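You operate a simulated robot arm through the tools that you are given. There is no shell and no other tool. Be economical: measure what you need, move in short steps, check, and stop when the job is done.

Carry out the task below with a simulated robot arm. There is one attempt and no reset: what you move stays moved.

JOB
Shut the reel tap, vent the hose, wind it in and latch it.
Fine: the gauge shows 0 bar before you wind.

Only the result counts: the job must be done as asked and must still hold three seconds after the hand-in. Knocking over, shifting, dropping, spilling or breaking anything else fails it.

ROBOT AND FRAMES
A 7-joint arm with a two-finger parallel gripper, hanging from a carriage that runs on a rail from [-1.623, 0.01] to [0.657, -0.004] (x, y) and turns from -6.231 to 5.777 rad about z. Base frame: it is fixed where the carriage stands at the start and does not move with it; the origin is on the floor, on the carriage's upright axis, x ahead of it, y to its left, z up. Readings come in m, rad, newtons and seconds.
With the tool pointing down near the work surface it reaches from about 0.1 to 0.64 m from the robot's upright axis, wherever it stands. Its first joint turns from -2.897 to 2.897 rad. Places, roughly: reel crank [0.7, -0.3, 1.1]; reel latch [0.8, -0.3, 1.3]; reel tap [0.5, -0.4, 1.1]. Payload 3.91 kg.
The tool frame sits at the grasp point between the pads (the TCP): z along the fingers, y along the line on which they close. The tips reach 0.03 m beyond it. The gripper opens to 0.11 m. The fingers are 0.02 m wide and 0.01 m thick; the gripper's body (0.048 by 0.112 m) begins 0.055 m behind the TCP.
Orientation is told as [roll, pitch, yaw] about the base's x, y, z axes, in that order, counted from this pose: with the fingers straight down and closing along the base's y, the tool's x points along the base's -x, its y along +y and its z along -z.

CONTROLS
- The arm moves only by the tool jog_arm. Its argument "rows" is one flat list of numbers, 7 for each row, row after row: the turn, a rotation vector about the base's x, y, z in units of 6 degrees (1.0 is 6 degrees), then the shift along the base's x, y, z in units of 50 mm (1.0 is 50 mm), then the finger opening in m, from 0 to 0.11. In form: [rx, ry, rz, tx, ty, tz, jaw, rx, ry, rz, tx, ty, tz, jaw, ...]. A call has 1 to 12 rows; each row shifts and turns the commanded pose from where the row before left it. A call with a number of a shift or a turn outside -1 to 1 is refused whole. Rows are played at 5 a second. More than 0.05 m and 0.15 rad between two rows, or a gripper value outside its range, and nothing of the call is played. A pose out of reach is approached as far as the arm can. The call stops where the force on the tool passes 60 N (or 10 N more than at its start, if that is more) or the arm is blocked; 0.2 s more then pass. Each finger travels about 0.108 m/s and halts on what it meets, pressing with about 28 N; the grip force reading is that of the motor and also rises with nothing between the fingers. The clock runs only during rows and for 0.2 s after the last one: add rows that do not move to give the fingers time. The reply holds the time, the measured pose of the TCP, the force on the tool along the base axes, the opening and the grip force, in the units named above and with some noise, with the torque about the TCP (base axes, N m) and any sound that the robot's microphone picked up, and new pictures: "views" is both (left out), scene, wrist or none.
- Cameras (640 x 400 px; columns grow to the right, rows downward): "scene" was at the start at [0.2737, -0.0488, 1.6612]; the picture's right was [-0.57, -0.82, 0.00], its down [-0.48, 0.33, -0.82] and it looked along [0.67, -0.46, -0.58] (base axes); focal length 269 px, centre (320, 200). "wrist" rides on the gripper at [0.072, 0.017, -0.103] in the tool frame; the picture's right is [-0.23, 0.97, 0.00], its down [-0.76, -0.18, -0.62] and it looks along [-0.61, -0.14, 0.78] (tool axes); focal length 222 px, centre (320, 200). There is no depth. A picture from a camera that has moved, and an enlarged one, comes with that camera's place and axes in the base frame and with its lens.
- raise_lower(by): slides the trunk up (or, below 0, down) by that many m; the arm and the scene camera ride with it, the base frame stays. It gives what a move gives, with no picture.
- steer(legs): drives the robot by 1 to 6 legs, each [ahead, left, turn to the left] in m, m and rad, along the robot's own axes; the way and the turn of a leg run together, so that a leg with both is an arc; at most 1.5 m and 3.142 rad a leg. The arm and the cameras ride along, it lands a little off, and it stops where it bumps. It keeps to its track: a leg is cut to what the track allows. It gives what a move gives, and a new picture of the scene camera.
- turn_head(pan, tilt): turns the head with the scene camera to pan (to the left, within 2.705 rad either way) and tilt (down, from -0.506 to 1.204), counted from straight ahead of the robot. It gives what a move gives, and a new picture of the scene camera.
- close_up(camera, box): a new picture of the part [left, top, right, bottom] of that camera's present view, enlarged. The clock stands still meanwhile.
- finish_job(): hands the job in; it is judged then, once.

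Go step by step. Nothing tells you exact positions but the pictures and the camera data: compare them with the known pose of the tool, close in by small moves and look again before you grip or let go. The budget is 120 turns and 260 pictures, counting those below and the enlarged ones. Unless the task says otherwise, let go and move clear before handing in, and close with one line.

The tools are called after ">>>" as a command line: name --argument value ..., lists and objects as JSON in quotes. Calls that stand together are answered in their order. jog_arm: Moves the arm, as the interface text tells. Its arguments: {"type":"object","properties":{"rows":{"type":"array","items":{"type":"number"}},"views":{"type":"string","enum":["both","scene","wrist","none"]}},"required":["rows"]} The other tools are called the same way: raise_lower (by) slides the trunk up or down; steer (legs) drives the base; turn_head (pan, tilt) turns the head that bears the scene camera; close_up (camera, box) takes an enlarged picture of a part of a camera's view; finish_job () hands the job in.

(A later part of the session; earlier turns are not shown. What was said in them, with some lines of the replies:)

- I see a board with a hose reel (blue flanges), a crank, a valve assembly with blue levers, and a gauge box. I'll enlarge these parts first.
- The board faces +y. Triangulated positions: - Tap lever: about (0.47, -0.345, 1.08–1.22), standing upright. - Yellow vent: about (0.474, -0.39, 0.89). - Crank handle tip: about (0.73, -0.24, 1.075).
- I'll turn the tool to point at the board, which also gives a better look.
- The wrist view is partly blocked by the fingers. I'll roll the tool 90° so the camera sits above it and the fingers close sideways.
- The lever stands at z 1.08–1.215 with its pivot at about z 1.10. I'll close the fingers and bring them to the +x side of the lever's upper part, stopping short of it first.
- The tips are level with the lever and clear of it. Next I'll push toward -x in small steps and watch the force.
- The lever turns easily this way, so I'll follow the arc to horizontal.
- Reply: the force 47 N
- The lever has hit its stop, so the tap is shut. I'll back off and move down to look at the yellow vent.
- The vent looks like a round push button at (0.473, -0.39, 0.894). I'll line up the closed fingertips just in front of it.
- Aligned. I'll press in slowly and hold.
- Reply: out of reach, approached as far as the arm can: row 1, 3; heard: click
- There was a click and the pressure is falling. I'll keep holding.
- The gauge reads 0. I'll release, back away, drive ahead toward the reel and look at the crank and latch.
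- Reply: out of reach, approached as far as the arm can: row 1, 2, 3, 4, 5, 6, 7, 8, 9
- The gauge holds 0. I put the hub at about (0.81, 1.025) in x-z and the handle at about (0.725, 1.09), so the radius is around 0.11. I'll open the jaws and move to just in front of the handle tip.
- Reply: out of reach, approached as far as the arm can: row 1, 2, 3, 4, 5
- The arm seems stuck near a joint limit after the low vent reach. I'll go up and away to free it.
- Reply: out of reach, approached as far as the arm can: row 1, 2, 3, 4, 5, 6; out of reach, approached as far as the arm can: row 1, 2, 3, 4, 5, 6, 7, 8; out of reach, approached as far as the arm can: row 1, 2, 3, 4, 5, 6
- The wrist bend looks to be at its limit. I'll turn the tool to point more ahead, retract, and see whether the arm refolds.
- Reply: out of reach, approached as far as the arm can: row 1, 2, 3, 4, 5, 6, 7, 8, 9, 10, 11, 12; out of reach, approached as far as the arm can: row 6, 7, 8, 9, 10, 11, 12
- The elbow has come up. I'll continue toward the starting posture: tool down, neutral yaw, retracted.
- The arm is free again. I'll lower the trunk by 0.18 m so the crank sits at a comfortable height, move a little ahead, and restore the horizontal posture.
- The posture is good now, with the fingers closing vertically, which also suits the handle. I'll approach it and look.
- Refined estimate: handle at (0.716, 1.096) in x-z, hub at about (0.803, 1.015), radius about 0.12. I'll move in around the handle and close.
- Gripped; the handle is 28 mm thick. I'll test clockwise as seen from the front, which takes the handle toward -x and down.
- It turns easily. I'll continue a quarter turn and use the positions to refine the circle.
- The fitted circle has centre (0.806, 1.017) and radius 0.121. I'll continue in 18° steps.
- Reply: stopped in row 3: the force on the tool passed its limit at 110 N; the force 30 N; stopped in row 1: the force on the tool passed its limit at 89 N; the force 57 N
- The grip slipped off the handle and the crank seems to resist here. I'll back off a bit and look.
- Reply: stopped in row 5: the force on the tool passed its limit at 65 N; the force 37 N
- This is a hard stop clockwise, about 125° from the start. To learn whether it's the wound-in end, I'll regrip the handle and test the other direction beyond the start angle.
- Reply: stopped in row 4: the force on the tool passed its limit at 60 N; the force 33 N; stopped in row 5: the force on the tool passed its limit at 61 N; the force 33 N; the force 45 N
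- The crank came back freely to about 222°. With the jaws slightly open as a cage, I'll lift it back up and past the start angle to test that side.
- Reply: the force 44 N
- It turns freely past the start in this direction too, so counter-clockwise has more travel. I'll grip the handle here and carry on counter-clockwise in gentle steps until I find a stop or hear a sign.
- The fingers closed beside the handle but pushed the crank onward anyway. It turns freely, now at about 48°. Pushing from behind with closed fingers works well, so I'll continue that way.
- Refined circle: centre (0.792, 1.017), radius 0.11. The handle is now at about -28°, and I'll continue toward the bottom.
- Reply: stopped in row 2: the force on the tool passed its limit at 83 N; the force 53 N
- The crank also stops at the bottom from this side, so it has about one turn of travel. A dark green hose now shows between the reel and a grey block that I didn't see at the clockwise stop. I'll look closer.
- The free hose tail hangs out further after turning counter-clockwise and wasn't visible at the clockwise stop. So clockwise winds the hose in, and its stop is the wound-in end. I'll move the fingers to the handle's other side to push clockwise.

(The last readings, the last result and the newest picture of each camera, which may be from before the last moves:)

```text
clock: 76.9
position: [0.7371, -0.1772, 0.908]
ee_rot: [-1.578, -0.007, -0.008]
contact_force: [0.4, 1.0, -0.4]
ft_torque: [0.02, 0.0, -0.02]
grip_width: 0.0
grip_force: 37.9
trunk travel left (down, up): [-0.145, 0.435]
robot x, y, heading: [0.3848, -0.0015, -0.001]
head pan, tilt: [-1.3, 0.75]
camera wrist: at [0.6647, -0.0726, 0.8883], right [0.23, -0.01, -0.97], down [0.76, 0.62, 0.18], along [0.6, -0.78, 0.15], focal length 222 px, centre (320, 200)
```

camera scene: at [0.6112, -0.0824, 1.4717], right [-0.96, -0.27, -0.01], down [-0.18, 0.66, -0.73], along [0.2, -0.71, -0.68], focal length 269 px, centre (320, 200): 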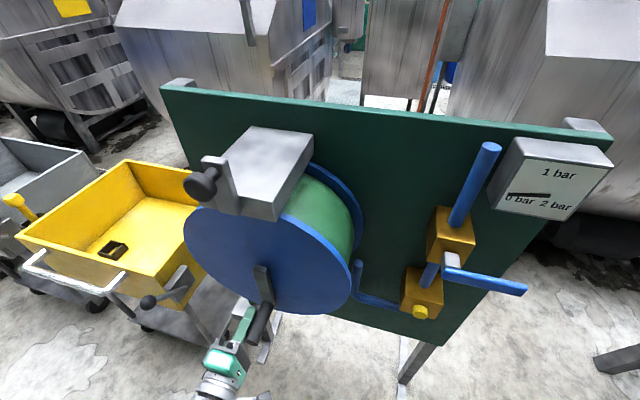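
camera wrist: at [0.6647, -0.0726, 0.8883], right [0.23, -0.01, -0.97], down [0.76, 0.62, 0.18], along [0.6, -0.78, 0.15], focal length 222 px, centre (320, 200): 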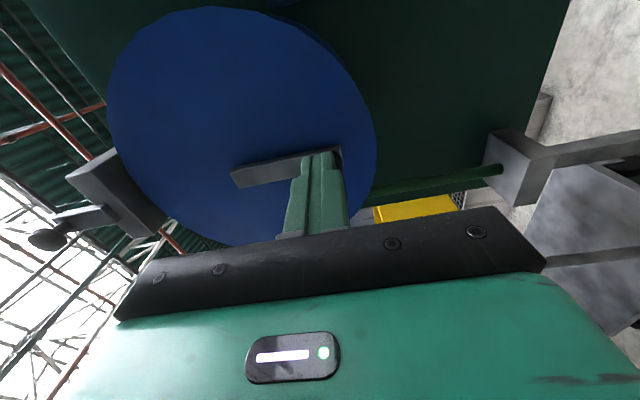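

The tail is clearly visible. I'll re-enter on the -x side of the handle and push clockwise.

>>> jog_arm --rows '[0, 0, 0, 0.1, -0.9, 0.1, 0, 0, 0, 0, 0.1, -0.9, 0.08, 0, 0, 0, 0, 0.554, 0, -0.164, 0, 0, 0, 0, 0.58, 0, -0.016, 0, 0, 0, 0, 0.564, 0, 0.136, 0, 0, 0, 0, 0.508, 0, 0.276, 0, 0, 0, 0, 0.422, 0, 0.398, 0, 0, 0, 0, 0.302, 0, 0.496, 0, 0, 0, 0, 0, 0, 0, 0]' --views "both"

```text
clock: 78.9
position: [0.8912, -0.2686, 0.9745]
ee_rot: [-1.578, -0.007, -0.005]
contact_force: [-0.7, 0.5, 0.2]
ft_torque: [-0.02, 0.0, 0.02]
grip_width: 0.0001
grip_force: 37.5
trunk travel left (down, up): [-0.145, 0.435]
robot x, y, heading: [0.3835, -0.0004, -0.0]
head pan, tilt: [-1.3, 0.75]
camera scene: at [0.6045, -0.0809, 1.4698], right [-0.96, -0.27, 0.0], down [-0.18, 0.66, -0.73], along [0.2, -0.7, -0.68], focal length 269 px, centre (320, 200)
camera wrist: at [0.8195, -0.1659, 0.9546], right [0.23, -0.01, -0.97], down [0.76, 0.62, 0.18], along [0.6, -0.78, 0.15], focal length 222 px, centre (320, 200)
```

scene: 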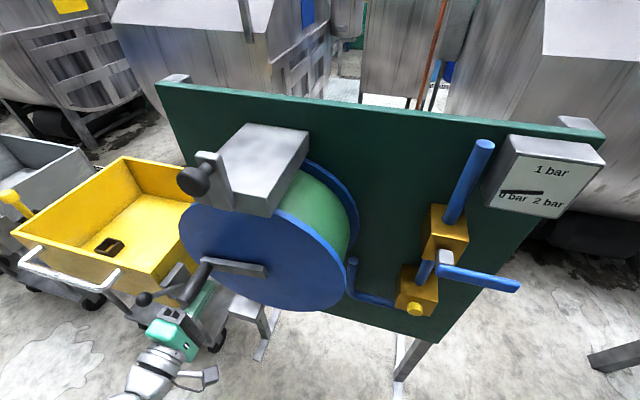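
wrist: 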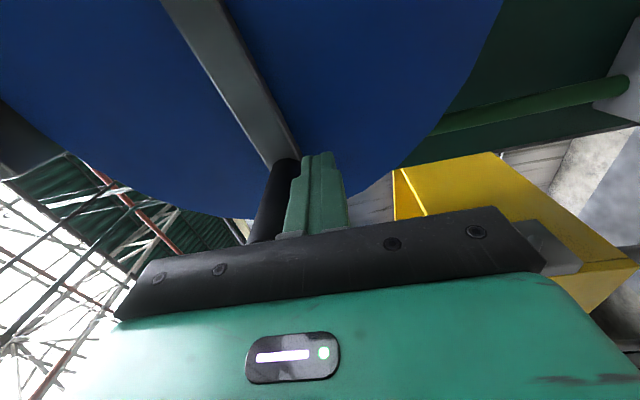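

>>> jog_arm --rows '[0, 0, 0, 0.164, 0, 0.554, 0, 0, 0, 0, 0.016, 0, 0.58, 0, 0, 0, 0, -0.136, 0, 0.564, 0, 0, 0, 0, -0.276, 0, 0.508, 0, 0, 0, 0, -0.398, 0, 0.422, 0, 0, 0, 0, -0.496, 0, 0.302, 0, 0, 0, 0, -0.554, 0, 0.164, 0, 0, 0, 0, 0, 0, 0, 0]' --views "both"

```text
clock: 80.7
position: [0.8049, -0.2668, 1.1288]
ee_rot: [-1.58, -0.007, -0.008]
contact_force: [-0.4, -0.3, -0.5]
ft_torque: [-0.01, -0.01, -0.02]
grip_width: 0.0
grip_force: 37.2
trunk travel left (down, up): [-0.145, 0.435]
robot x, y, heading: [0.3779, -0.0029, -0.001]
head pan, tilt: [-1.3, 0.75]
camera scene: at [0.6044, -0.0809, 1.4699], right [-0.96, -0.27, 0.0], down [-0.18, 0.66, -0.73], along [0.2, -0.7, -0.68], focal length 269 px, centre (320, 200)
camera wrist: at [0.732, -0.1639, 1.1092], right [0.23, -0.01, -0.97], down [0.76, 0.62, 0.18], along [0.6, -0.78, 0.15], focal length 222 px, centre (320, 200)
```

scene: 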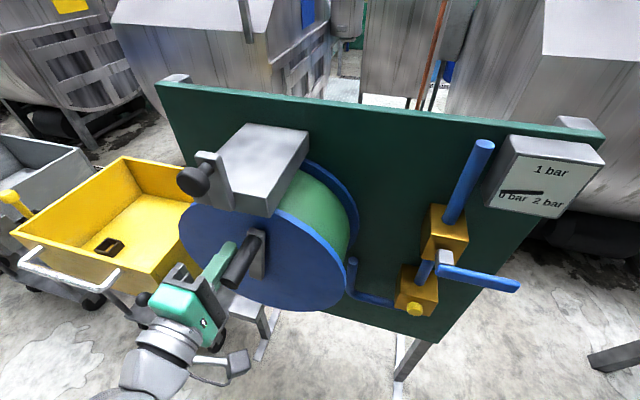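
wrist: 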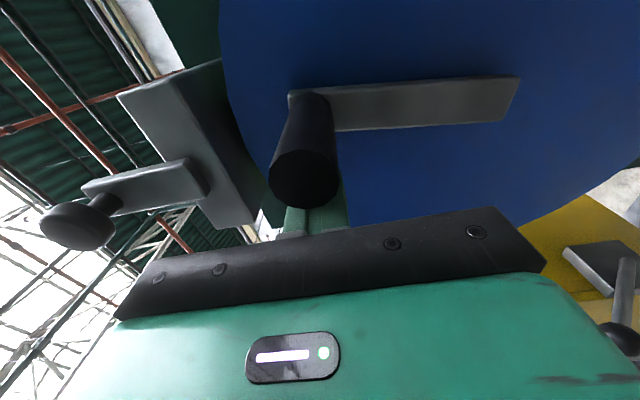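

>>> jog_arm --rows '[0, 0, 0, -0.58, 0, 0.016, 0, 0, 0, 0, -0.564, 0, -0.136, 0, 0, 0, 0, -0.508, 0, -0.276, 0, 0, 0, 0, -0.422, 0, -0.398, 0, 0, 0, 0, -0.302, 0, -0.496, 0, 0, 0, 0, -0.164, 0, -0.554, 0, 0, 0, 0, -0.016, 0, -0.58, 0, 0, 0, 0, 0, 0, 0, 0]' --views "both"

```text
clock: 82.5
position: [0.6763, -0.2722, 1.0099]
ee_rot: [-1.579, -0.007, -0.006]
contact_force: [-0.1, 1.4, -0.3]
ft_torque: [0.04, -0.02, -0.02]
grip_width: 0.0002
grip_force: 37.6
trunk travel left (down, up): [-0.145, 0.435]
robot x, y, heading: [0.3871, -0.0022, -0.002]
head pan, tilt: [-1.3, 0.75]
camera scene: at [0.6044, -0.0809, 1.4698], right [-0.96, -0.27, 0.0], down [-0.18, 0.66, -0.73], along [0.2, -0.7, -0.68], focal length 269 px, centre (320, 200)
camera wrist: at [0.6042, -0.1689, 0.9883], right [0.23, -0.01, -0.97], down [0.76, 0.62, 0.18], along [0.6, -0.78, 0.15], focal length 222 px, centre (320, 200)
```

scene: 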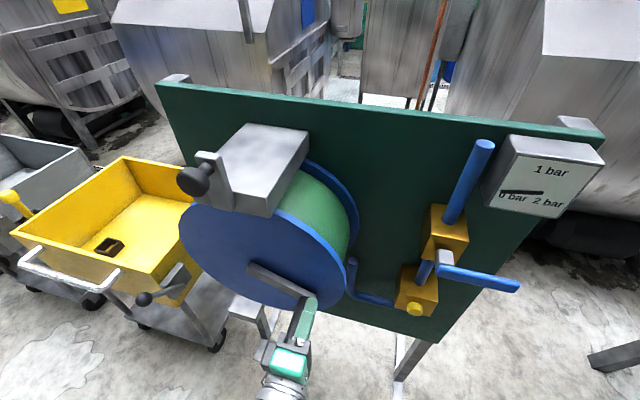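
wrist: 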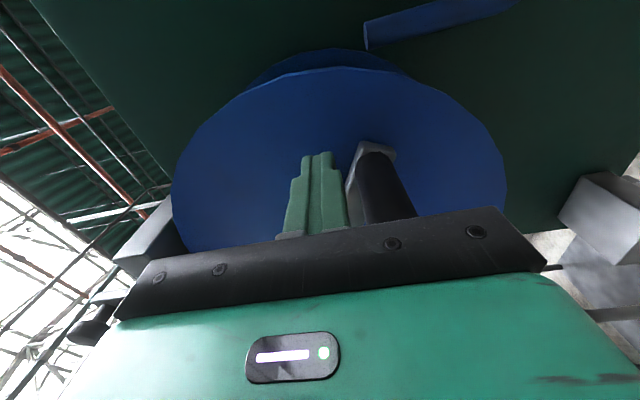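

>>> jog_arm --rows '[0, 0, 0, 0.136, 0, -0.564, 0, 0, 0, 0, 0.276, 0, -0.508, 0, 0, 0, 0, 0.398, 0, -0.422, 0, 0, 0, 0, 0.25, 0, -0.15, 0, 0, 0, 0, 0.15, 0, -0.08, 0, 0, 0, 0, 0.15, 0, -0.05, 0, 0, 0, 0, 0.1, 0, -0.03, 0, 0, 0, 0, 0.1, 0, -0.02, 0, 0, 0, 0, 0, 0, 0, 0]' --views "both"

```text
clock: 84.5
position: [0.7573, -0.2684, 0.9148]
ee_rot: [-1.577, -0.007, -0.006]
contact_force: [-0.5, 0.3, -1.4]
ft_torque: [-0.02, 0.03, -0.01]
grip_width: 0.0
grip_force: 37.7
trunk travel left (down, up): [-0.145, 0.435]
robot x, y, heading: [0.3822, -0.0056, 0.001]
head pan, tilt: [-1.3, 0.75]
camera scene: at [0.6042, -0.0809, 1.4698], right [-0.96, -0.27, 0.0], down [-0.18, 0.66, -0.73], along [0.2, -0.7, -0.68], focal length 269 px, centre (320, 200)
camera wrist: at [0.6852, -0.1648, 0.8966], right [0.23, -0.01, -0.97], down [0.76, 0.62, 0.18], along [0.6, -0.78, 0.15], focal length 222 px, centre (320, 200)
```

scene: 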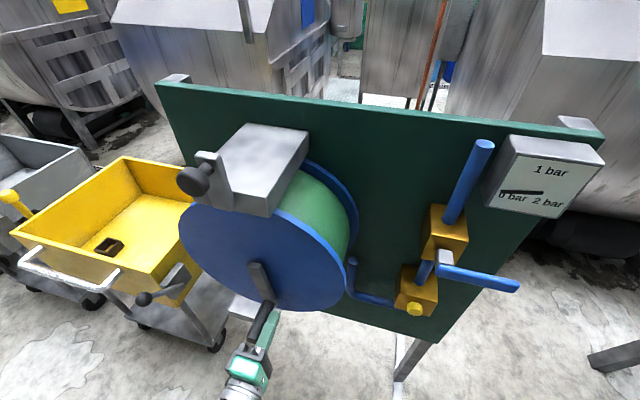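
wrist: 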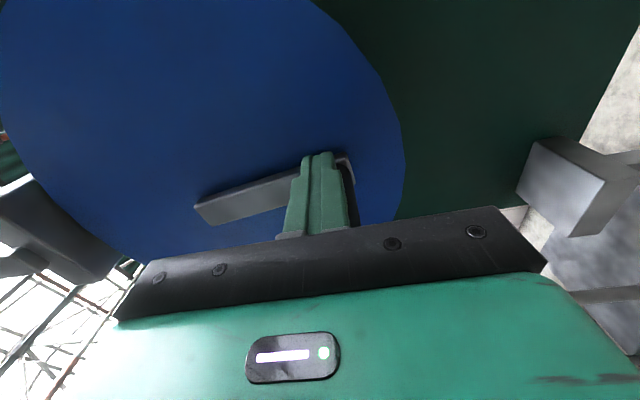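

>>> jog_arm --rows '[0, 0, 0, 0.1, 0, -0.08, 0, 0, 0, 0, 0.1, 0, -0.05, 0, 0, 0, 0, 0.06, 0, 0, 0, 0, 0, 0, 0.05, 0, 0, 0, 0, 0, 0, 0, 0, 0, 0]' --views "none"

```text
clock: 85.7
position: [0.7703, -0.2692, 0.9097]
ee_rot: [-1.577, -0.006, -0.007]
contact_force: [-9.8, 0.7, -0.8]
ft_torque: [-0.04, 0.02, 0.35]
grip_width: 0.0001
grip_force: 37.8
trunk travel left (down, up): [-0.145, 0.435]
robot x, y, heading: [0.3819, -0.0017, 0.005]
head pan, tilt: [-1.3, 0.75]
```

At the stop. I'll nudge once more, retract straight out, and check that the crank stays, then look at the latch.

>>> jog_arm --rows '[0, 0, 0, 0.08, 0, 0, 0, 0, 0, 0, 0, 0, 0, 0, 0, 0, 0, -0.25, 0, 0, 0, 0, 0, 0, 0, 0.9, 0, 0, 0, 0, 0, 0, 0.9, 0, 0, 0, 0, 0, 0, 0.9, 0, 0, 0, 0, 0, 0, 0.5, 0.5, 0, 0, 0, 0, 0, 0, 0.9, 0, 0, 0, 0, 0, 0, 0.9, 0, 0, 0, 0, 0, 0, 0.9, 0, 0, 0, 0, 0, 0, 0.9, 0, 0, 0, 0, 0, 0, 0, 0]' --views "both"

>>> close_up --camera "scene" --box '[150, 110, 350, 330]'

```text
clock: 88.3
position: [0.7634, -0.107, 1.1167]
ee_rot: [-1.578, -0.008, -0.008]
contact_force: [-0.2, -0.3, 0.1]
ft_torque: [0.0, -0.01, -0.04]
grip_width: 0.0
grip_force: 37.5
trunk travel left (down, up): [-0.145, 0.435]
robot x, y, heading: [0.3814, -0.0019, -0.001]
head pan, tilt: [-1.3, 0.75]
camera scene: at [0.6044, -0.0809, 1.4698], right [-0.96, -0.27, 0.0], down [-0.18, 0.66, -0.73], along [0.2, -0.7, -0.68], focal length 269 px, centre (320, 200)
camera wrist: at [0.6918, -0.0042, 1.0973], right [0.23, -0.01, -0.97], down [0.76, 0.62, 0.18], along [0.6, -0.78, 0.15], focal length 222 px, centre (320, 200)
```

scene: 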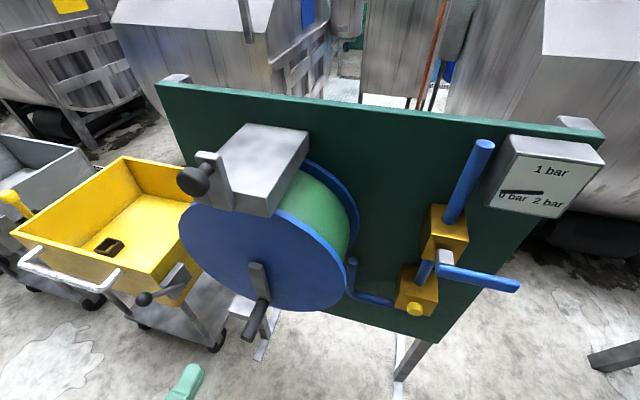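
wrist: 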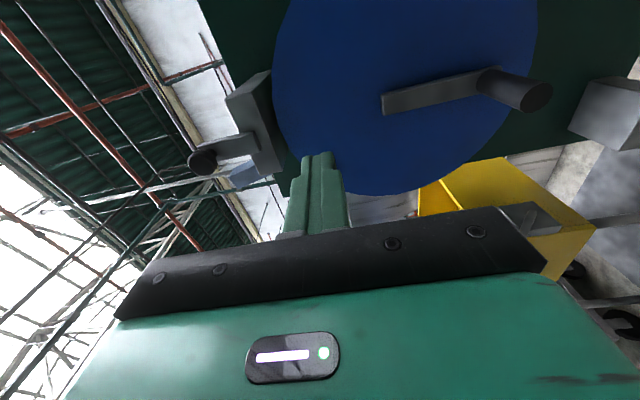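

```text
1.82 times, centred on (250, 220) of scene
camera zoom: at [0.6044, -0.0809, 1.4698], right [-0.96, -0.27, 0.0], down [-0.18, 0.66, -0.73], along [0.2, -0.7, -0.68], focal length 488 px, centre (447, 164)
```

zoom: 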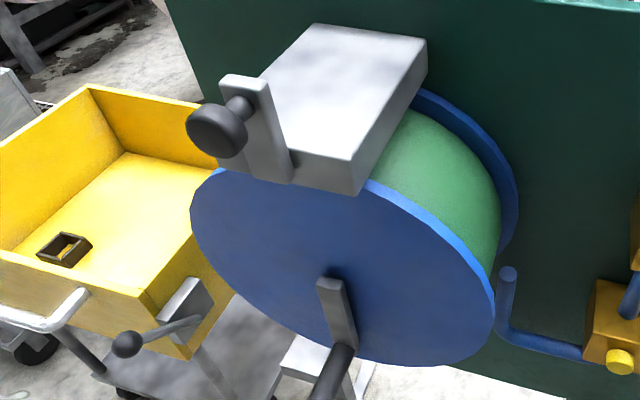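

The crank stays put and the tail is wound in. The latch arm stands upright at x≈0.795, pivoting near z≈1.225, with its knob at about (0.79, -0.25, 1.285). I'll bring the closed fingers to the +x side of the knob.

>>> jog_arm --rows '[0, 0, 0, 0.4, 0, 0.7, 0, 0, 0, 0, 0.4, 0, 0.7, 0, 0, 0, 0, 0.4, -0.3, 0.7, 0, 0, 0, 0, 0.4, -0.4, 0.7, 0, 0, 0, 0, 0, 0, 0.55, 0, 0, 0, 0, 0, 0, 0, 0]' --views "both"

```text
clock: 89.7
position: [0.8448, -0.1442, 1.2813]
ee_rot: [-1.578, -0.008, -0.006]
contact_force: [-0.1, 0.7, -0.5]
ft_torque: [0.0, -0.03, 0.02]
grip_width: 0.0
grip_force: 37.1
trunk travel left (down, up): [-0.145, 0.435]
robot x, y, heading: [0.3827, 0.0002, 0.001]
head pan, tilt: [-1.3, 0.75]
camera scene: at [0.6044, -0.0809, 1.4698], right [-0.96, -0.27, 0.0], down [-0.18, 0.66, -0.73], along [0.2, -0.7, -0.68], focal length 269 px, centre (320, 200)
camera wrist: at [0.7724, -0.0404, 1.2621], right [0.23, -0.01, -0.97], down [0.76, 0.62, 0.18], along [0.6, -0.78, 0.15], focal length 222 px, centre (320, 200)
```

scene: 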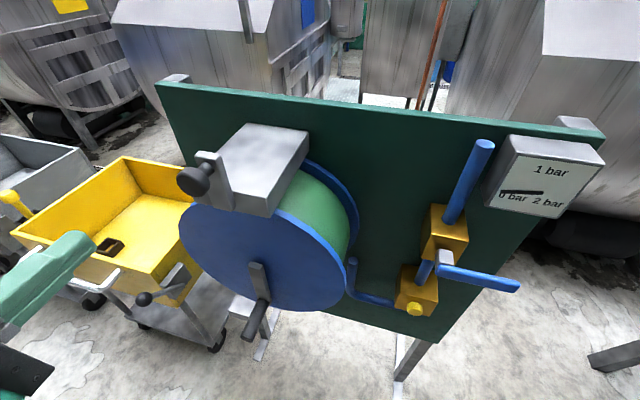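
wrist: 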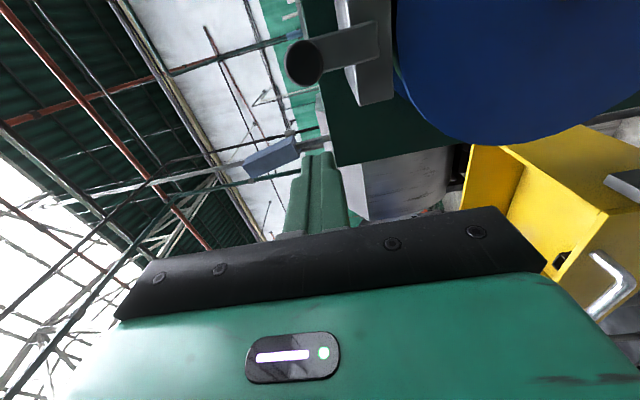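

Aligned with about 2 cm clearance on the +x side. I'll go in and push toward -x gently.

>>> jog_arm --rows '[0, 0, 0, 0, -0.85, 0, 0, 0, 0, 0, 0, -0.85, 0, 0, 0, 0, 0, -0.2, 0, 0, 0, 0, 0, 0, -0.2, 0, 0, 0, 0, 0, 0, -0.2, 0, 0, 0, 0, 0, 0, -0.2, 0, 0, 0, 0, 0, 0, 0, 0, 0, 0]' --views "both"

```text
clock: 91.1
position: [0.8208, -0.227, 1.2793]
ee_rot: [-1.575, 0.004, 0.018]
contact_force: [23.1, -1.9, -6.1]
ft_torque: [-0.12, 0.0, 0.8]
grip_width: 0.0001
grip_force: 37.7
trunk travel left (down, up): [-0.145, 0.435]
robot x, y, heading: [0.3851, 0.0001, 0.003]
head pan, tilt: [-1.3, 0.75]
stopped in row 6: the force on the tool passed its limit at 70 N (the readings are from after the stop); the commanded pose is now the measured one
camera scene: at [0.6078, -0.0809, 1.4704], right [-0.96, -0.27, 0.0], down [-0.18, 0.66, -0.73], along [0.2, -0.7, -0.68], focal length 269 px, centre (320, 200)
camera wrist: at [0.7461, -0.1249, 1.2606], right [0.22, 0.0, -0.97], down [0.75, 0.64, 0.17], along [0.62, -0.77, 0.14], focal length 222 px, centre (320, 200)
```

scene: 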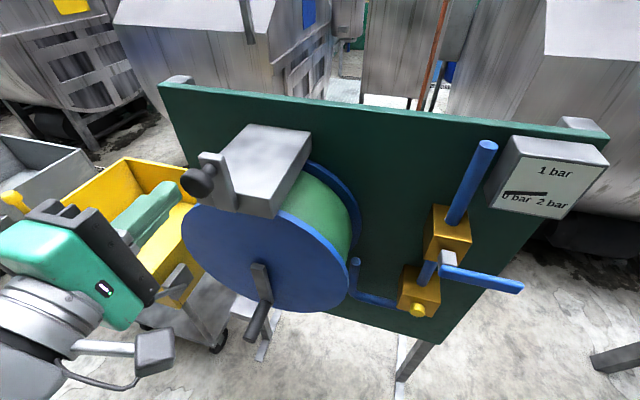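
wrist: 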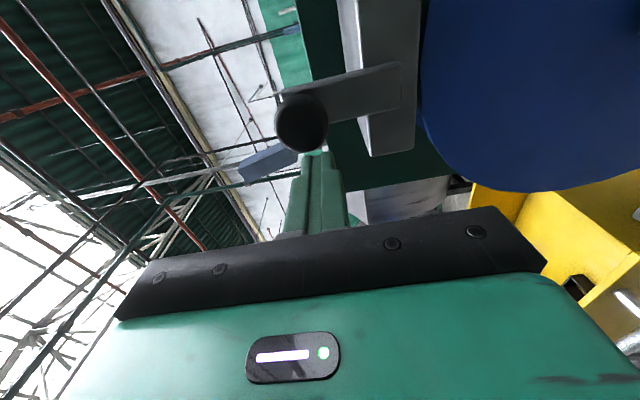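

It's blocked toward -x, so I'll try from the other side.

>>> jog_arm --rows '[0, 0, 0, 0.2, 0, 0, 0, 0, 0, 0, 0, 0.9, 0, 0, 0, 0, 0, 0, 0.9, 0, 0, 0, 0, 0, -0.9, 0, 0, 0, 0, 0, 0, -0.9, 0, 0, 0, 0, 0, 0, -0.1, 0, 0, 0, 0, 0, 0, 0, -0.85, 0, 0, 0, 0, 0, 0, -0.85, 0, 0, 0, 0, 0, 0, 0, 0, 0]' --views "both"

```text
clock: 93.1
position: [0.7331, -0.223, 1.2819]
ee_rot: [-1.575, 0.003, 0.011]
contact_force: [-0.2, -1.2, -0.4]
ft_torque: [0.0, 0.01, 0.02]
grip_width: 0.0
grip_force: 37.8
trunk travel left (down, up): [-0.145, 0.435]
robot x, y, heading: [0.3832, -0.0039, 0.005]
head pan, tilt: [-1.3, 0.75]
camera scene: at [0.6053, -0.0808, 1.4698], right [-0.96, -0.27, 0.0], down [-0.18, 0.66, -0.73], along [0.2, -0.7, -0.68], focal length 269 px, centre (320, 200)
camera wrist: at [0.6596, -0.1206, 1.262], right [0.23, 0.0, -0.97], down [0.76, 0.63, 0.17], along [0.62, -0.78, 0.14], focal length 222 px, centre (320, 200)
```

scene: 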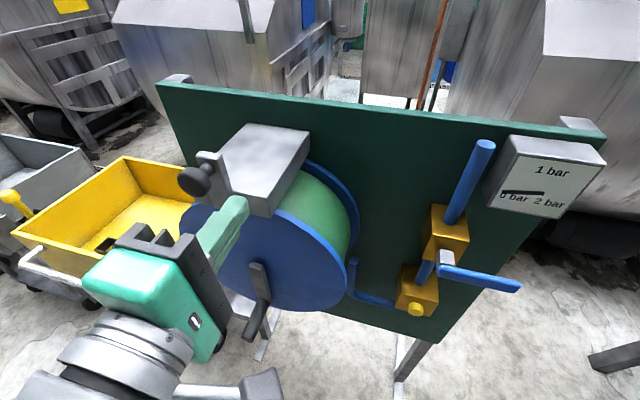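
wrist: 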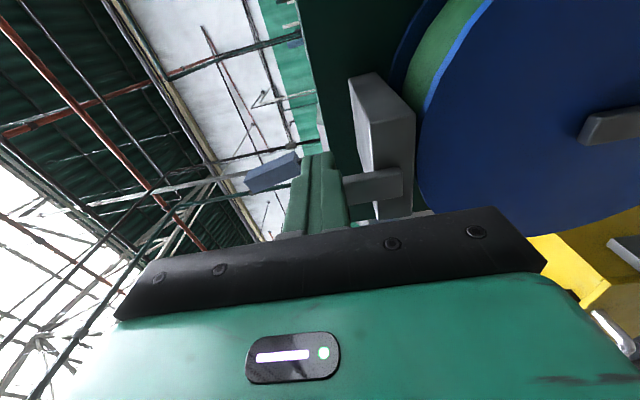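

Now I'm on the -x side and will push toward +x gently.

>>> jog_arm --rows '[0, 0, 0, 0.3, 0, 0, 0, 0, 0, 0, 0.25, 0, 0, 0, 0, 0, 0, 0.2, 0, 0, 0, 0, 0, 0, 0.2, 0, 0, 0, 0, 0, 0, 0.2, 0, 0, 0, 0, 0, 0, 0, 0, 0, 0]' --views "both"

```text
clock: 94.5
position: [0.79, -0.223, 1.2792]
ee_rot: [-1.574, 0.001, 0.011]
contact_force: [-0.5, -0.2, 0.1]
ft_torque: [0.01, -0.02, -0.01]
grip_width: 0.0
grip_force: 37.4
trunk travel left (down, up): [-0.145, 0.435]
robot x, y, heading: [0.383, 0.0002, 0.004]
head pan, tilt: [-1.3, 0.75]
camera scene: at [0.6054, -0.0807, 1.4698], right [-0.96, -0.27, 0.0], down [-0.18, 0.66, -0.73], along [0.2, -0.7, -0.68], focal length 269 px, centre (320, 200)
camera wrist: at [0.7152, -0.1205, 1.2606], right [0.23, 0.0, -0.97], down [0.76, 0.63, 0.17], along [0.62, -0.77, 0.14], focal length 222 px, centre (320, 200)
```

scene: 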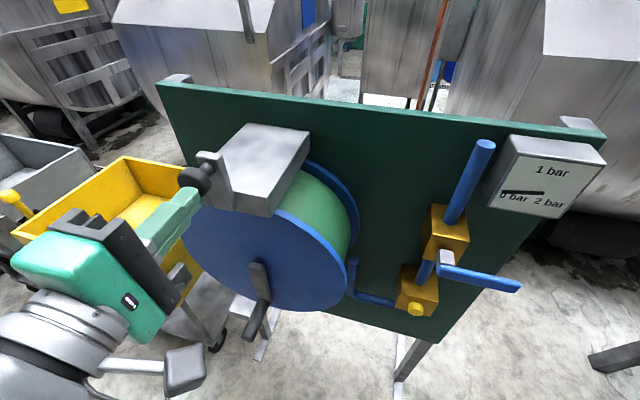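
wrist: 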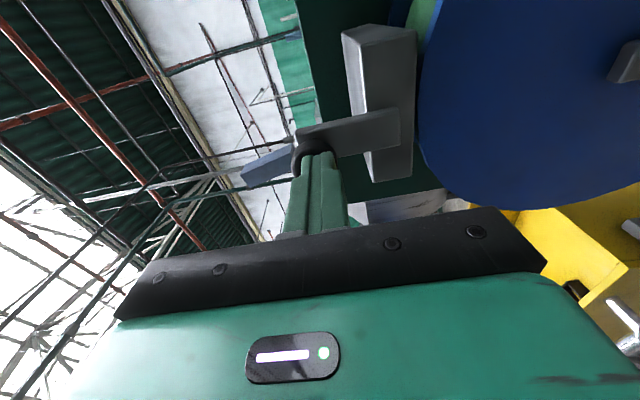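

>>> close_up --camera "scene" --box '[140, 120, 300, 260]'

>>> close_up --camera "wrist" --box '[240, 20, 460, 240]'

```text
2.86 times, centred on (220, 190) of scene
camera zoom: at [0.6054, -0.0807, 1.4698], right [-0.96, -0.27, 0.0], down [-0.18, 0.66, -0.73], along [0.2, -0.7, -0.68], focal length 768 px, centre (606, 229)
```

zoom: 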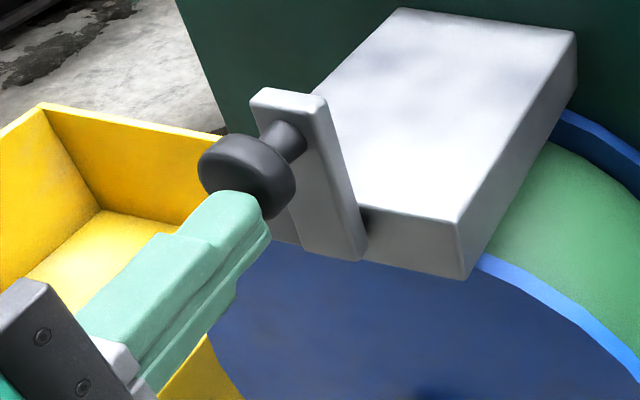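

```text
1.82 times, centred on (350, 130) of wrist
camera zoom: at [0.7152, -0.1205, 1.2606], right [0.23, 0.0, -0.97], down [0.76, 0.63, 0.17], along [0.62, -0.77, 0.14], focal length 404 px, centre (266, 327)
```

zoom: 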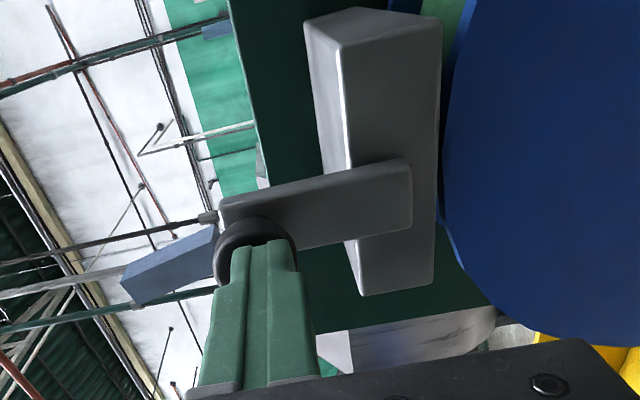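

The fingertips slid in front of the knob without touching it. I'll back off and go about 2 cm deeper, then push toward +x again.

>>> jog_arm --rows '[0, 0, 0, 0, 0.4, 0, 0, 0, 0, 0, -0.8, 0, 0, 0, 0, 0, 0, -0.3, 0, 0, 0, 0, 0, 0, 0, -0.82, 0, 0, 0, 0, 0, 0.4, 0, 0, 0, 0, 0, 0, 0.2, 0, 0, 0, 0, 0, 0, 0.2, 0, 0, 0, 0, 0, 0, 0.2, 0, 0, 0, 0, 0, 0, 0, 0, 0, 0]' --views "both"

```text
clock: 96.3
position: [0.7702, -0.2447, 1.2794]
ee_rot: [-1.573, -0.002, -0.014]
contact_force: [-30.0, 10.5, -4.7]
ft_torque: [0.2, -0.08, -0.37]
grip_width: 0.0
grip_force: 37.6
trunk travel left (down, up): [-0.145, 0.435]
robot x, y, heading: [0.3781, -0.0001, 0.001]
head pan, tilt: [-1.3, 0.75]
stopped in row 9: the force on the tool passed its limit at 64 N (the readings are from after the stop); the commanded pose is now the measured one
camera scene: at [0.6009, -0.0798, 1.4687], right [-0.96, -0.27, 0.0], down [-0.19, 0.66, -0.73], along [0.19, -0.7, -0.68], focal length 269 px, centre (320, 200)
camera wrist: at [0.6984, -0.1415, 1.2602], right [0.23, 0.0, -0.97], down [0.77, 0.61, 0.18], along [0.6, -0.79, 0.14], focal length 222 px, centre (320, 200)
```

scene: 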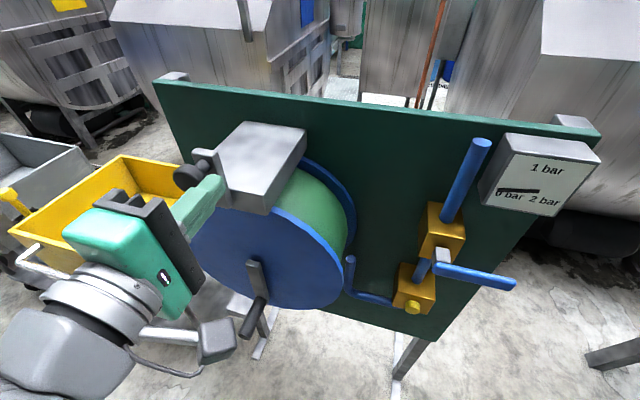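
wrist: 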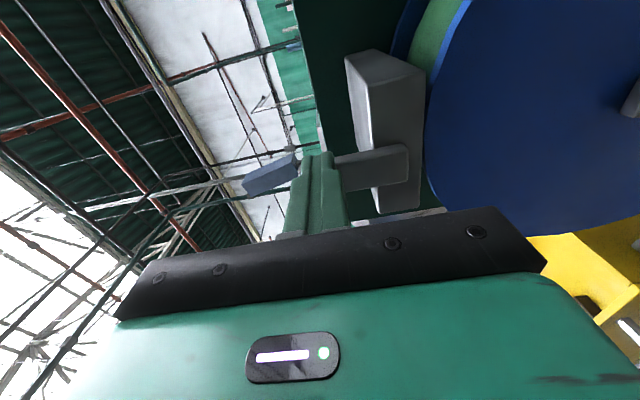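

Blocked sideways both ways, so the plate probably slides vertically like a bolt. I'll go above the knob and press down gently.

>>> jog_arm --rows '[0, 0, 0, -0.3, 0, 0, 0, 0, 0, 0, -0.2, 0.2, 0.6, 0, 0, 0, 0, 0, 0, 0.7, 0, 0, 0, 0, 0.5, 0, 0, 0, 0, 0, 0, 0.44, -0.2, 0, 0, 0, 0, 0, 0, 0, 0, 0]' --views "both"

```text
clock: 97.7
position: [0.8003, -0.2451, 1.344]
ee_rot: [-1.574, -0.006, -0.008]
contact_force: [-0.6, -0.1, -0.5]
ft_torque: [-0.01, 0.01, 0.01]
grip_width: 0.0003
grip_force: 37.5
trunk travel left (down, up): [-0.145, 0.435]
robot x, y, heading: [0.3832, -0.004, 0.0]
head pan, tilt: [-1.3, 0.75]
camera scene: at [0.6043, -0.081, 1.4699], right [-0.96, -0.27, 0.0], down [-0.18, 0.66, -0.73], along [0.2, -0.7, -0.68], focal length 269 px, centre (320, 200)
camera wrist: at [0.7265, -0.142, 1.3253], right [0.23, -0.01, -0.97], down [0.76, 0.62, 0.18], along [0.6, -0.79, 0.15], focal length 222 px, centre (320, 200)
```

scene: 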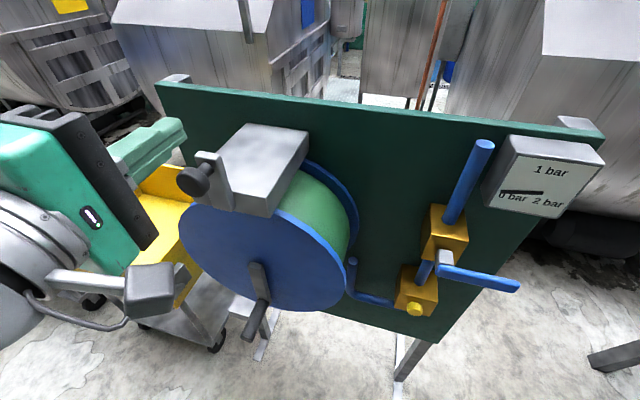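
wrist: 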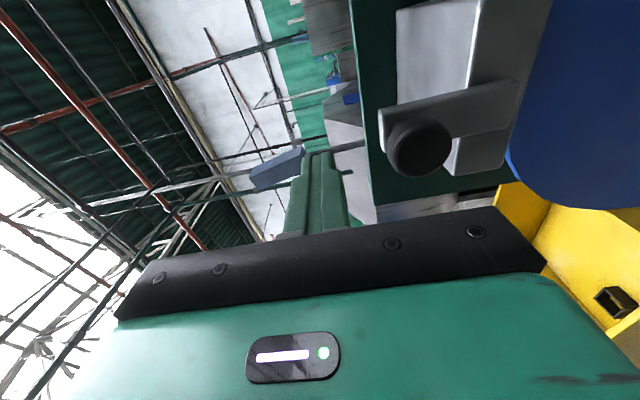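

>>> jog_arm --rows '[0, 0, 0, -0.14, -0.05, -0.4, 0, 0, 0, 0, 0, 0, -0.2, 0, 0, 0, 0, 0, 0, -0.15, 0, 0, 0, 0, 0, 0, -0.15, 0, 0, 0, 0, 0, 0, -0.15, 0, 0, 0, 0, 0, 0, 0, 0]' --views "both"

```text
clock: 99.1
position: [0.7922, -0.2466, 1.2923]
ee_rot: [-1.574, -0.005, -0.008]
contact_force: [-0.2, 1.2, 0.6]
ft_torque: [-0.01, 0.01, -0.04]
grip_width: 0.0001
grip_force: 37.7
trunk travel left (down, up): [-0.145, 0.435]
robot x, y, heading: [0.3819, -0.0046, 0.0]
head pan, tilt: [-1.3, 0.75]
camera scene: at [0.6043, -0.081, 1.4698], right [-0.96, -0.27, 0.0], down [-0.18, 0.66, -0.73], along [0.2, -0.7, -0.68], focal length 269 px, centre (320, 200)
camera wrist: at [0.7196, -0.1443, 1.2741], right [0.23, 0.0, -0.97], down [0.76, 0.62, 0.18], along [0.6, -0.79, 0.15], focal length 222 px, centre (320, 200)
```

scene: 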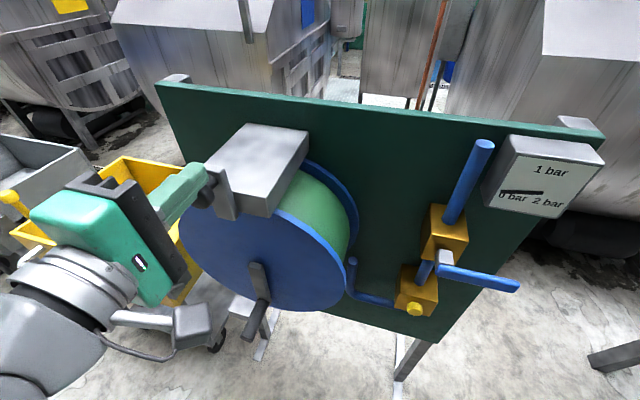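
wrist: 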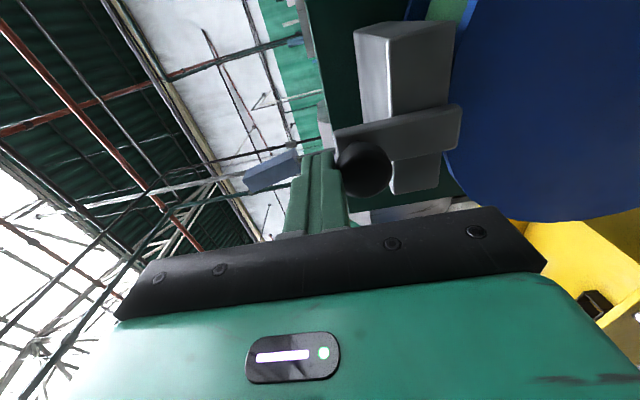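

The plate slides down easily, so it is a drop bolt. I'll keep pushing until it seats.

>>> jog_arm --rows '[0, 0, 0, 0, 0, -0.15, 0, 0, 0, 0, 0, 0, -0.15, 0, 0, 0, 0, 0, 0, -0.15, 0, 0, 0, 0, 0, 0, -0.15, 0, 0, 0, 0, 0, 0, -0.15, 0, 0, 0, 0, 0, 0, -0.15, 0, 0, 0, 0, 0, 0, 0, 0]' --views "both"

```text
clock: 100.1
position: [0.7909, -0.247, 1.2752]
ee_rot: [-1.594, -0.021, -0.005]
contact_force: [6.1, -6.8, 32.0]
ft_torque: [-0.38, -0.18, 0.03]
grip_width: 0.0
grip_force: 37.4
trunk travel left (down, up): [-0.145, 0.435]
robot x, y, heading: [0.3805, 0.0006, -0.003]
head pan, tilt: [-1.3, 0.75]
stopped in row 5: the force on the tool passed its limit at 68 N (the readings are from after the stop); the commanded pose is now the measured one
camera scene: at [0.606, -0.0823, 1.4707], right [-0.96, -0.27, 0.0], down [-0.18, 0.66, -0.73], along [0.2, -0.71, -0.68], focal length 269 px, centre (320, 200)
camera wrist: at [0.7191, -0.1454, 1.2518], right [0.25, -0.02, -0.97], down [0.76, 0.62, 0.18], along [0.6, -0.78, 0.17], focal length 222 px, centre (320, 200)
```

scene: 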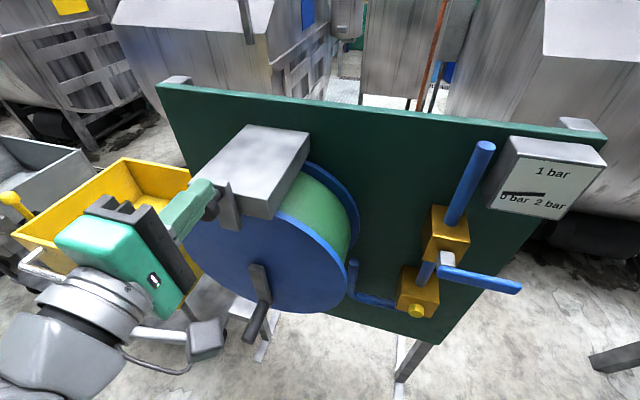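
wrist: 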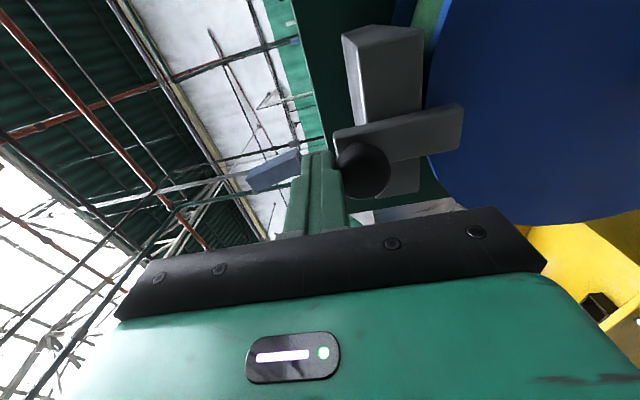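

The bolt moved down about 37 mm to a stop. I'll back off and inspect.

>>> jog_arm --rows '[0, 0, 0, 0, 0, 0.4, 0, 0, 0, 0, 0, 0.8, 0.5, 0, 0, 0, 0, -0.2, 0.9, 0, 0, 0, 0, 0, -0.5, 0.9, -0.3, 0, 0, 0, 0, -0.5, 0, -0.5, 0, 0, 0, 0, 0, 0, 0, 0]' --views "wrist"

>>> close_up --camera "scene" --box '[150, 110, 350, 330]'

>>> close_up --camera "wrist" --box '[200, 0, 520, 200]'

```text
refused: row 4 steps farther than a row can; nothing moved
```

```text
1.82 times, centred on (250, 220) of scene
camera zoom: at [0.606, -0.0823, 1.4707], right [-0.96, -0.27, 0.0], down [-0.18, 0.66, -0.73], along [0.2, -0.71, -0.68], focal length 488 px, centre (447, 164)
```

zoom: 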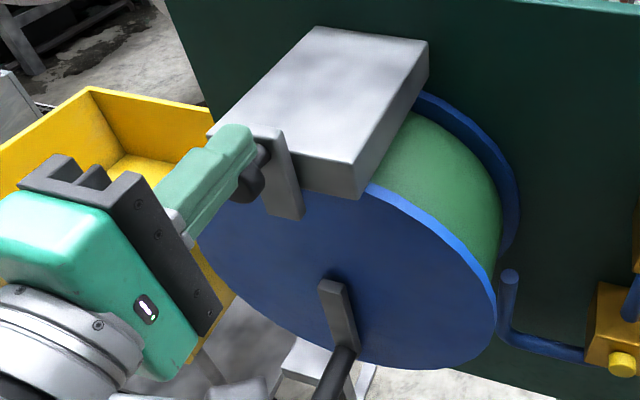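

```text
2.00 times, centred on (360, 100) of wrist
camera zoom: at [0.7191, -0.1454, 1.2518], right [0.25, -0.02, -0.97], down [0.76, 0.62, 0.18], along [0.6, -0.78, 0.17], focal length 444 px, centre (240, 400)
```

zoom: 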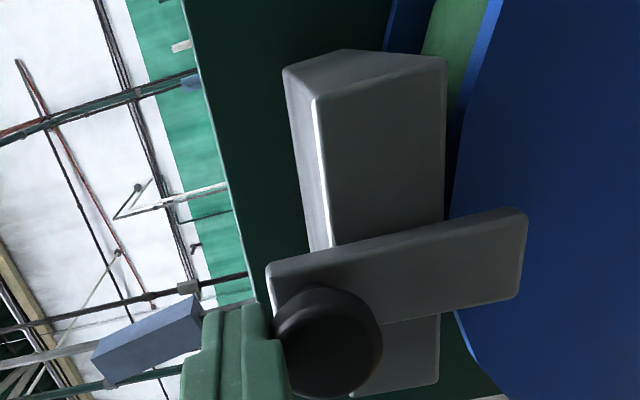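

>>> jog_arm --rows '[0, 0, 0, 0, 0, 0.4, 0, 0, 0, 0, 0, 0.8, 0.3, 0, 0, 0, 0, -0.2, 0.9, 0, 0, 0, 0, 0, -0.4, 0.8, -0.3, 0, 0, 0, 0, -0.5, 0, -0.5, 0, 0, 0, 0, 0, 0, 0, 0]' --views "wrist"

>>> close_up --camera "scene" --box '[150, 110, 350, 330]'

```text
clock: 101.5
position: [0.7334, -0.1218, 1.2651]
ee_rot: [-1.588, -0.015, -0.004]
contact_force: [0.4, -0.1, -0.4]
ft_torque: [0.0, -0.02, 0.01]
grip_width: 0.0
grip_force: 37.2
trunk travel left (down, up): [-0.145, 0.435]
robot x, y, heading: [0.3788, -0.0014, 0.001]
head pan, tilt: [-1.3, 0.75]
camera wrist: at [0.6615, -0.0186, 1.2436], right [0.24, -0.02, -0.97], down [0.76, 0.62, 0.18], along [0.6, -0.78, 0.16], focal length 222 px, centre (320, 200)
```

wrist: 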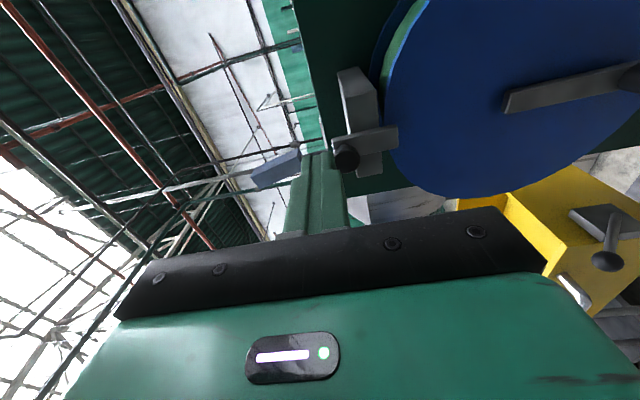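

```text
1.82 times, centred on (250, 220) of scene
camera zoom: at [0.6042, -0.0811, 1.4698], right [-0.96, -0.27, 0.0], down [-0.18, 0.66, -0.73], along [0.2, -0.7, -0.68], focal length 488 px, centre (447, 164)
```

zoom: 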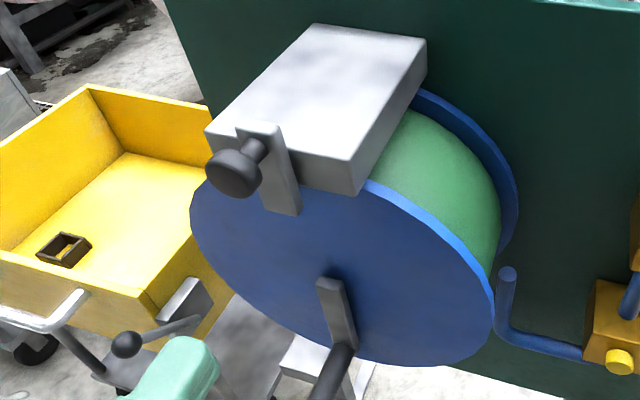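

The bolt stays down over the flange. One last check: I'll look under the reel to confirm the hose tail is wound in.

>>> jog_arm --rows '[0, 0, 0, 0, 0, -0.9, 0, 0, 0, 0, 0, 0, -0.9, 0, 0, 0, 0, 0, 0, -0.9, 0, 0, 0, 0, 0, 0, -0.9, 0, 0, 0, 0, 0, 0, -0.9, 0, 0, 0, 0, 0, 0, -0.9, 0, 0, 0, 0, 0, 0, -0.9, 0, 0, 0, 0, 0, 0, 0, 0]' --views "both"

>>> close_up --camera "wrist" --box '[320, 80, 600, 240]'

>>> close_up --camera "scene" --box '[390, 120, 620, 330]'

```text
clock: 103.3
position: [0.7367, -0.1237, 0.9496]
ee_rot: [-1.589, -0.014, -0.006]
contact_force: [-0.1, -0.5, 0.5]
ft_torque: [-0.02, -0.01, 0.02]
grip_width: 0.0
grip_force: 37.8
trunk travel left (down, up): [-0.145, 0.435]
robot x, y, heading: [0.3816, -0.0017, 0.002]
head pan, tilt: [-1.3, 0.75]
camera scene: at [0.6042, -0.081, 1.4698], right [-0.96, -0.27, 0.0], down [-0.18, 0.66, -0.73], along [0.2, -0.7, -0.68], focal length 269 px, centre (320, 200)
camera wrist: at [0.6649, -0.0209, 0.9284], right [0.24, -0.02, -0.97], down [0.76, 0.62, 0.18], along [0.6, -0.78, 0.16], focal length 222 px, centre (320, 200)
```

scene: 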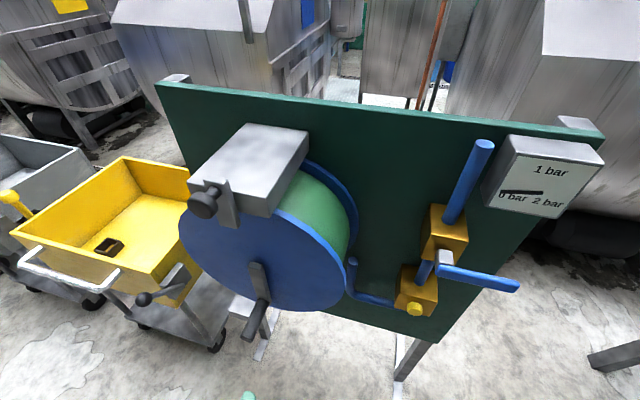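
wrist: 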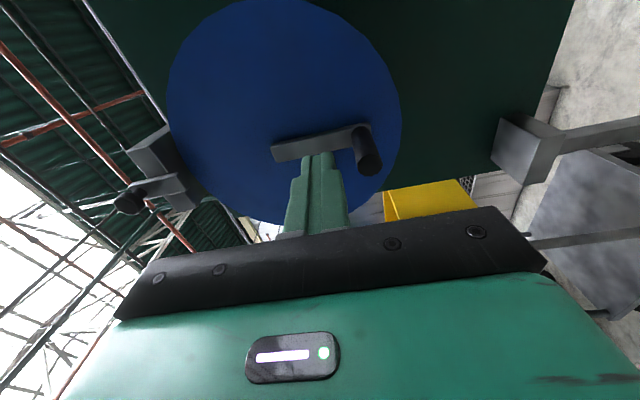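

```text
2.29 times, centred on (460, 160) of wrist
camera zoom: at [0.6649, -0.0209, 0.9284], right [0.24, -0.02, -0.97], down [0.76, 0.62, 0.18], along [0.6, -0.78, 0.16], focal length 508 px, centre (0, 291)
```

zoom: 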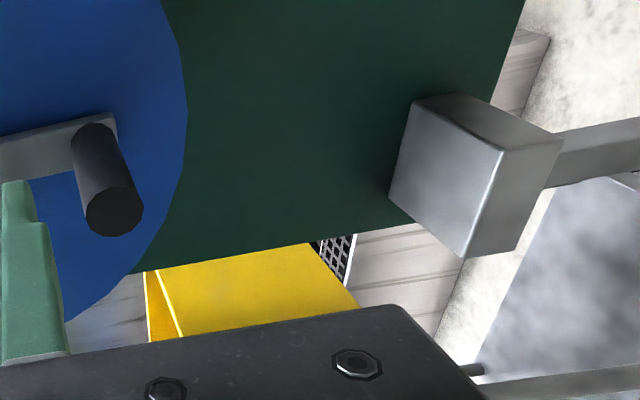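

```text
1.90 times, centred on (505, 225) of scene
camera zoom: at [0.6042, -0.081, 1.4698], right [-0.96, -0.27, 0.0], down [-0.18, 0.66, -0.73], along [0.2, -0.7, -0.68], focal length 512 px, centre (-32, 152)
```

zoom: 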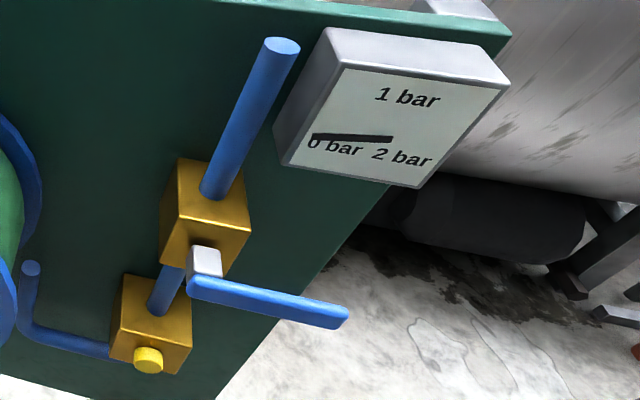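

The tap is shut, the gauge reads 0 bar, the hose tail is gone, the bolt is down, and the arm is clear, so I'm handing in.

>>> finish_job

```text
The job is handed in.
```

I shut the reel tap, vented the hose to 0 bar, wound it in clockwise to the stop and slid the latch bolt down. I turned the crank the wrong way for most of a turn before settling on clockwise. No latch click was heard, but the bolt stayed down and the hose tail was out of sight at hand-in.
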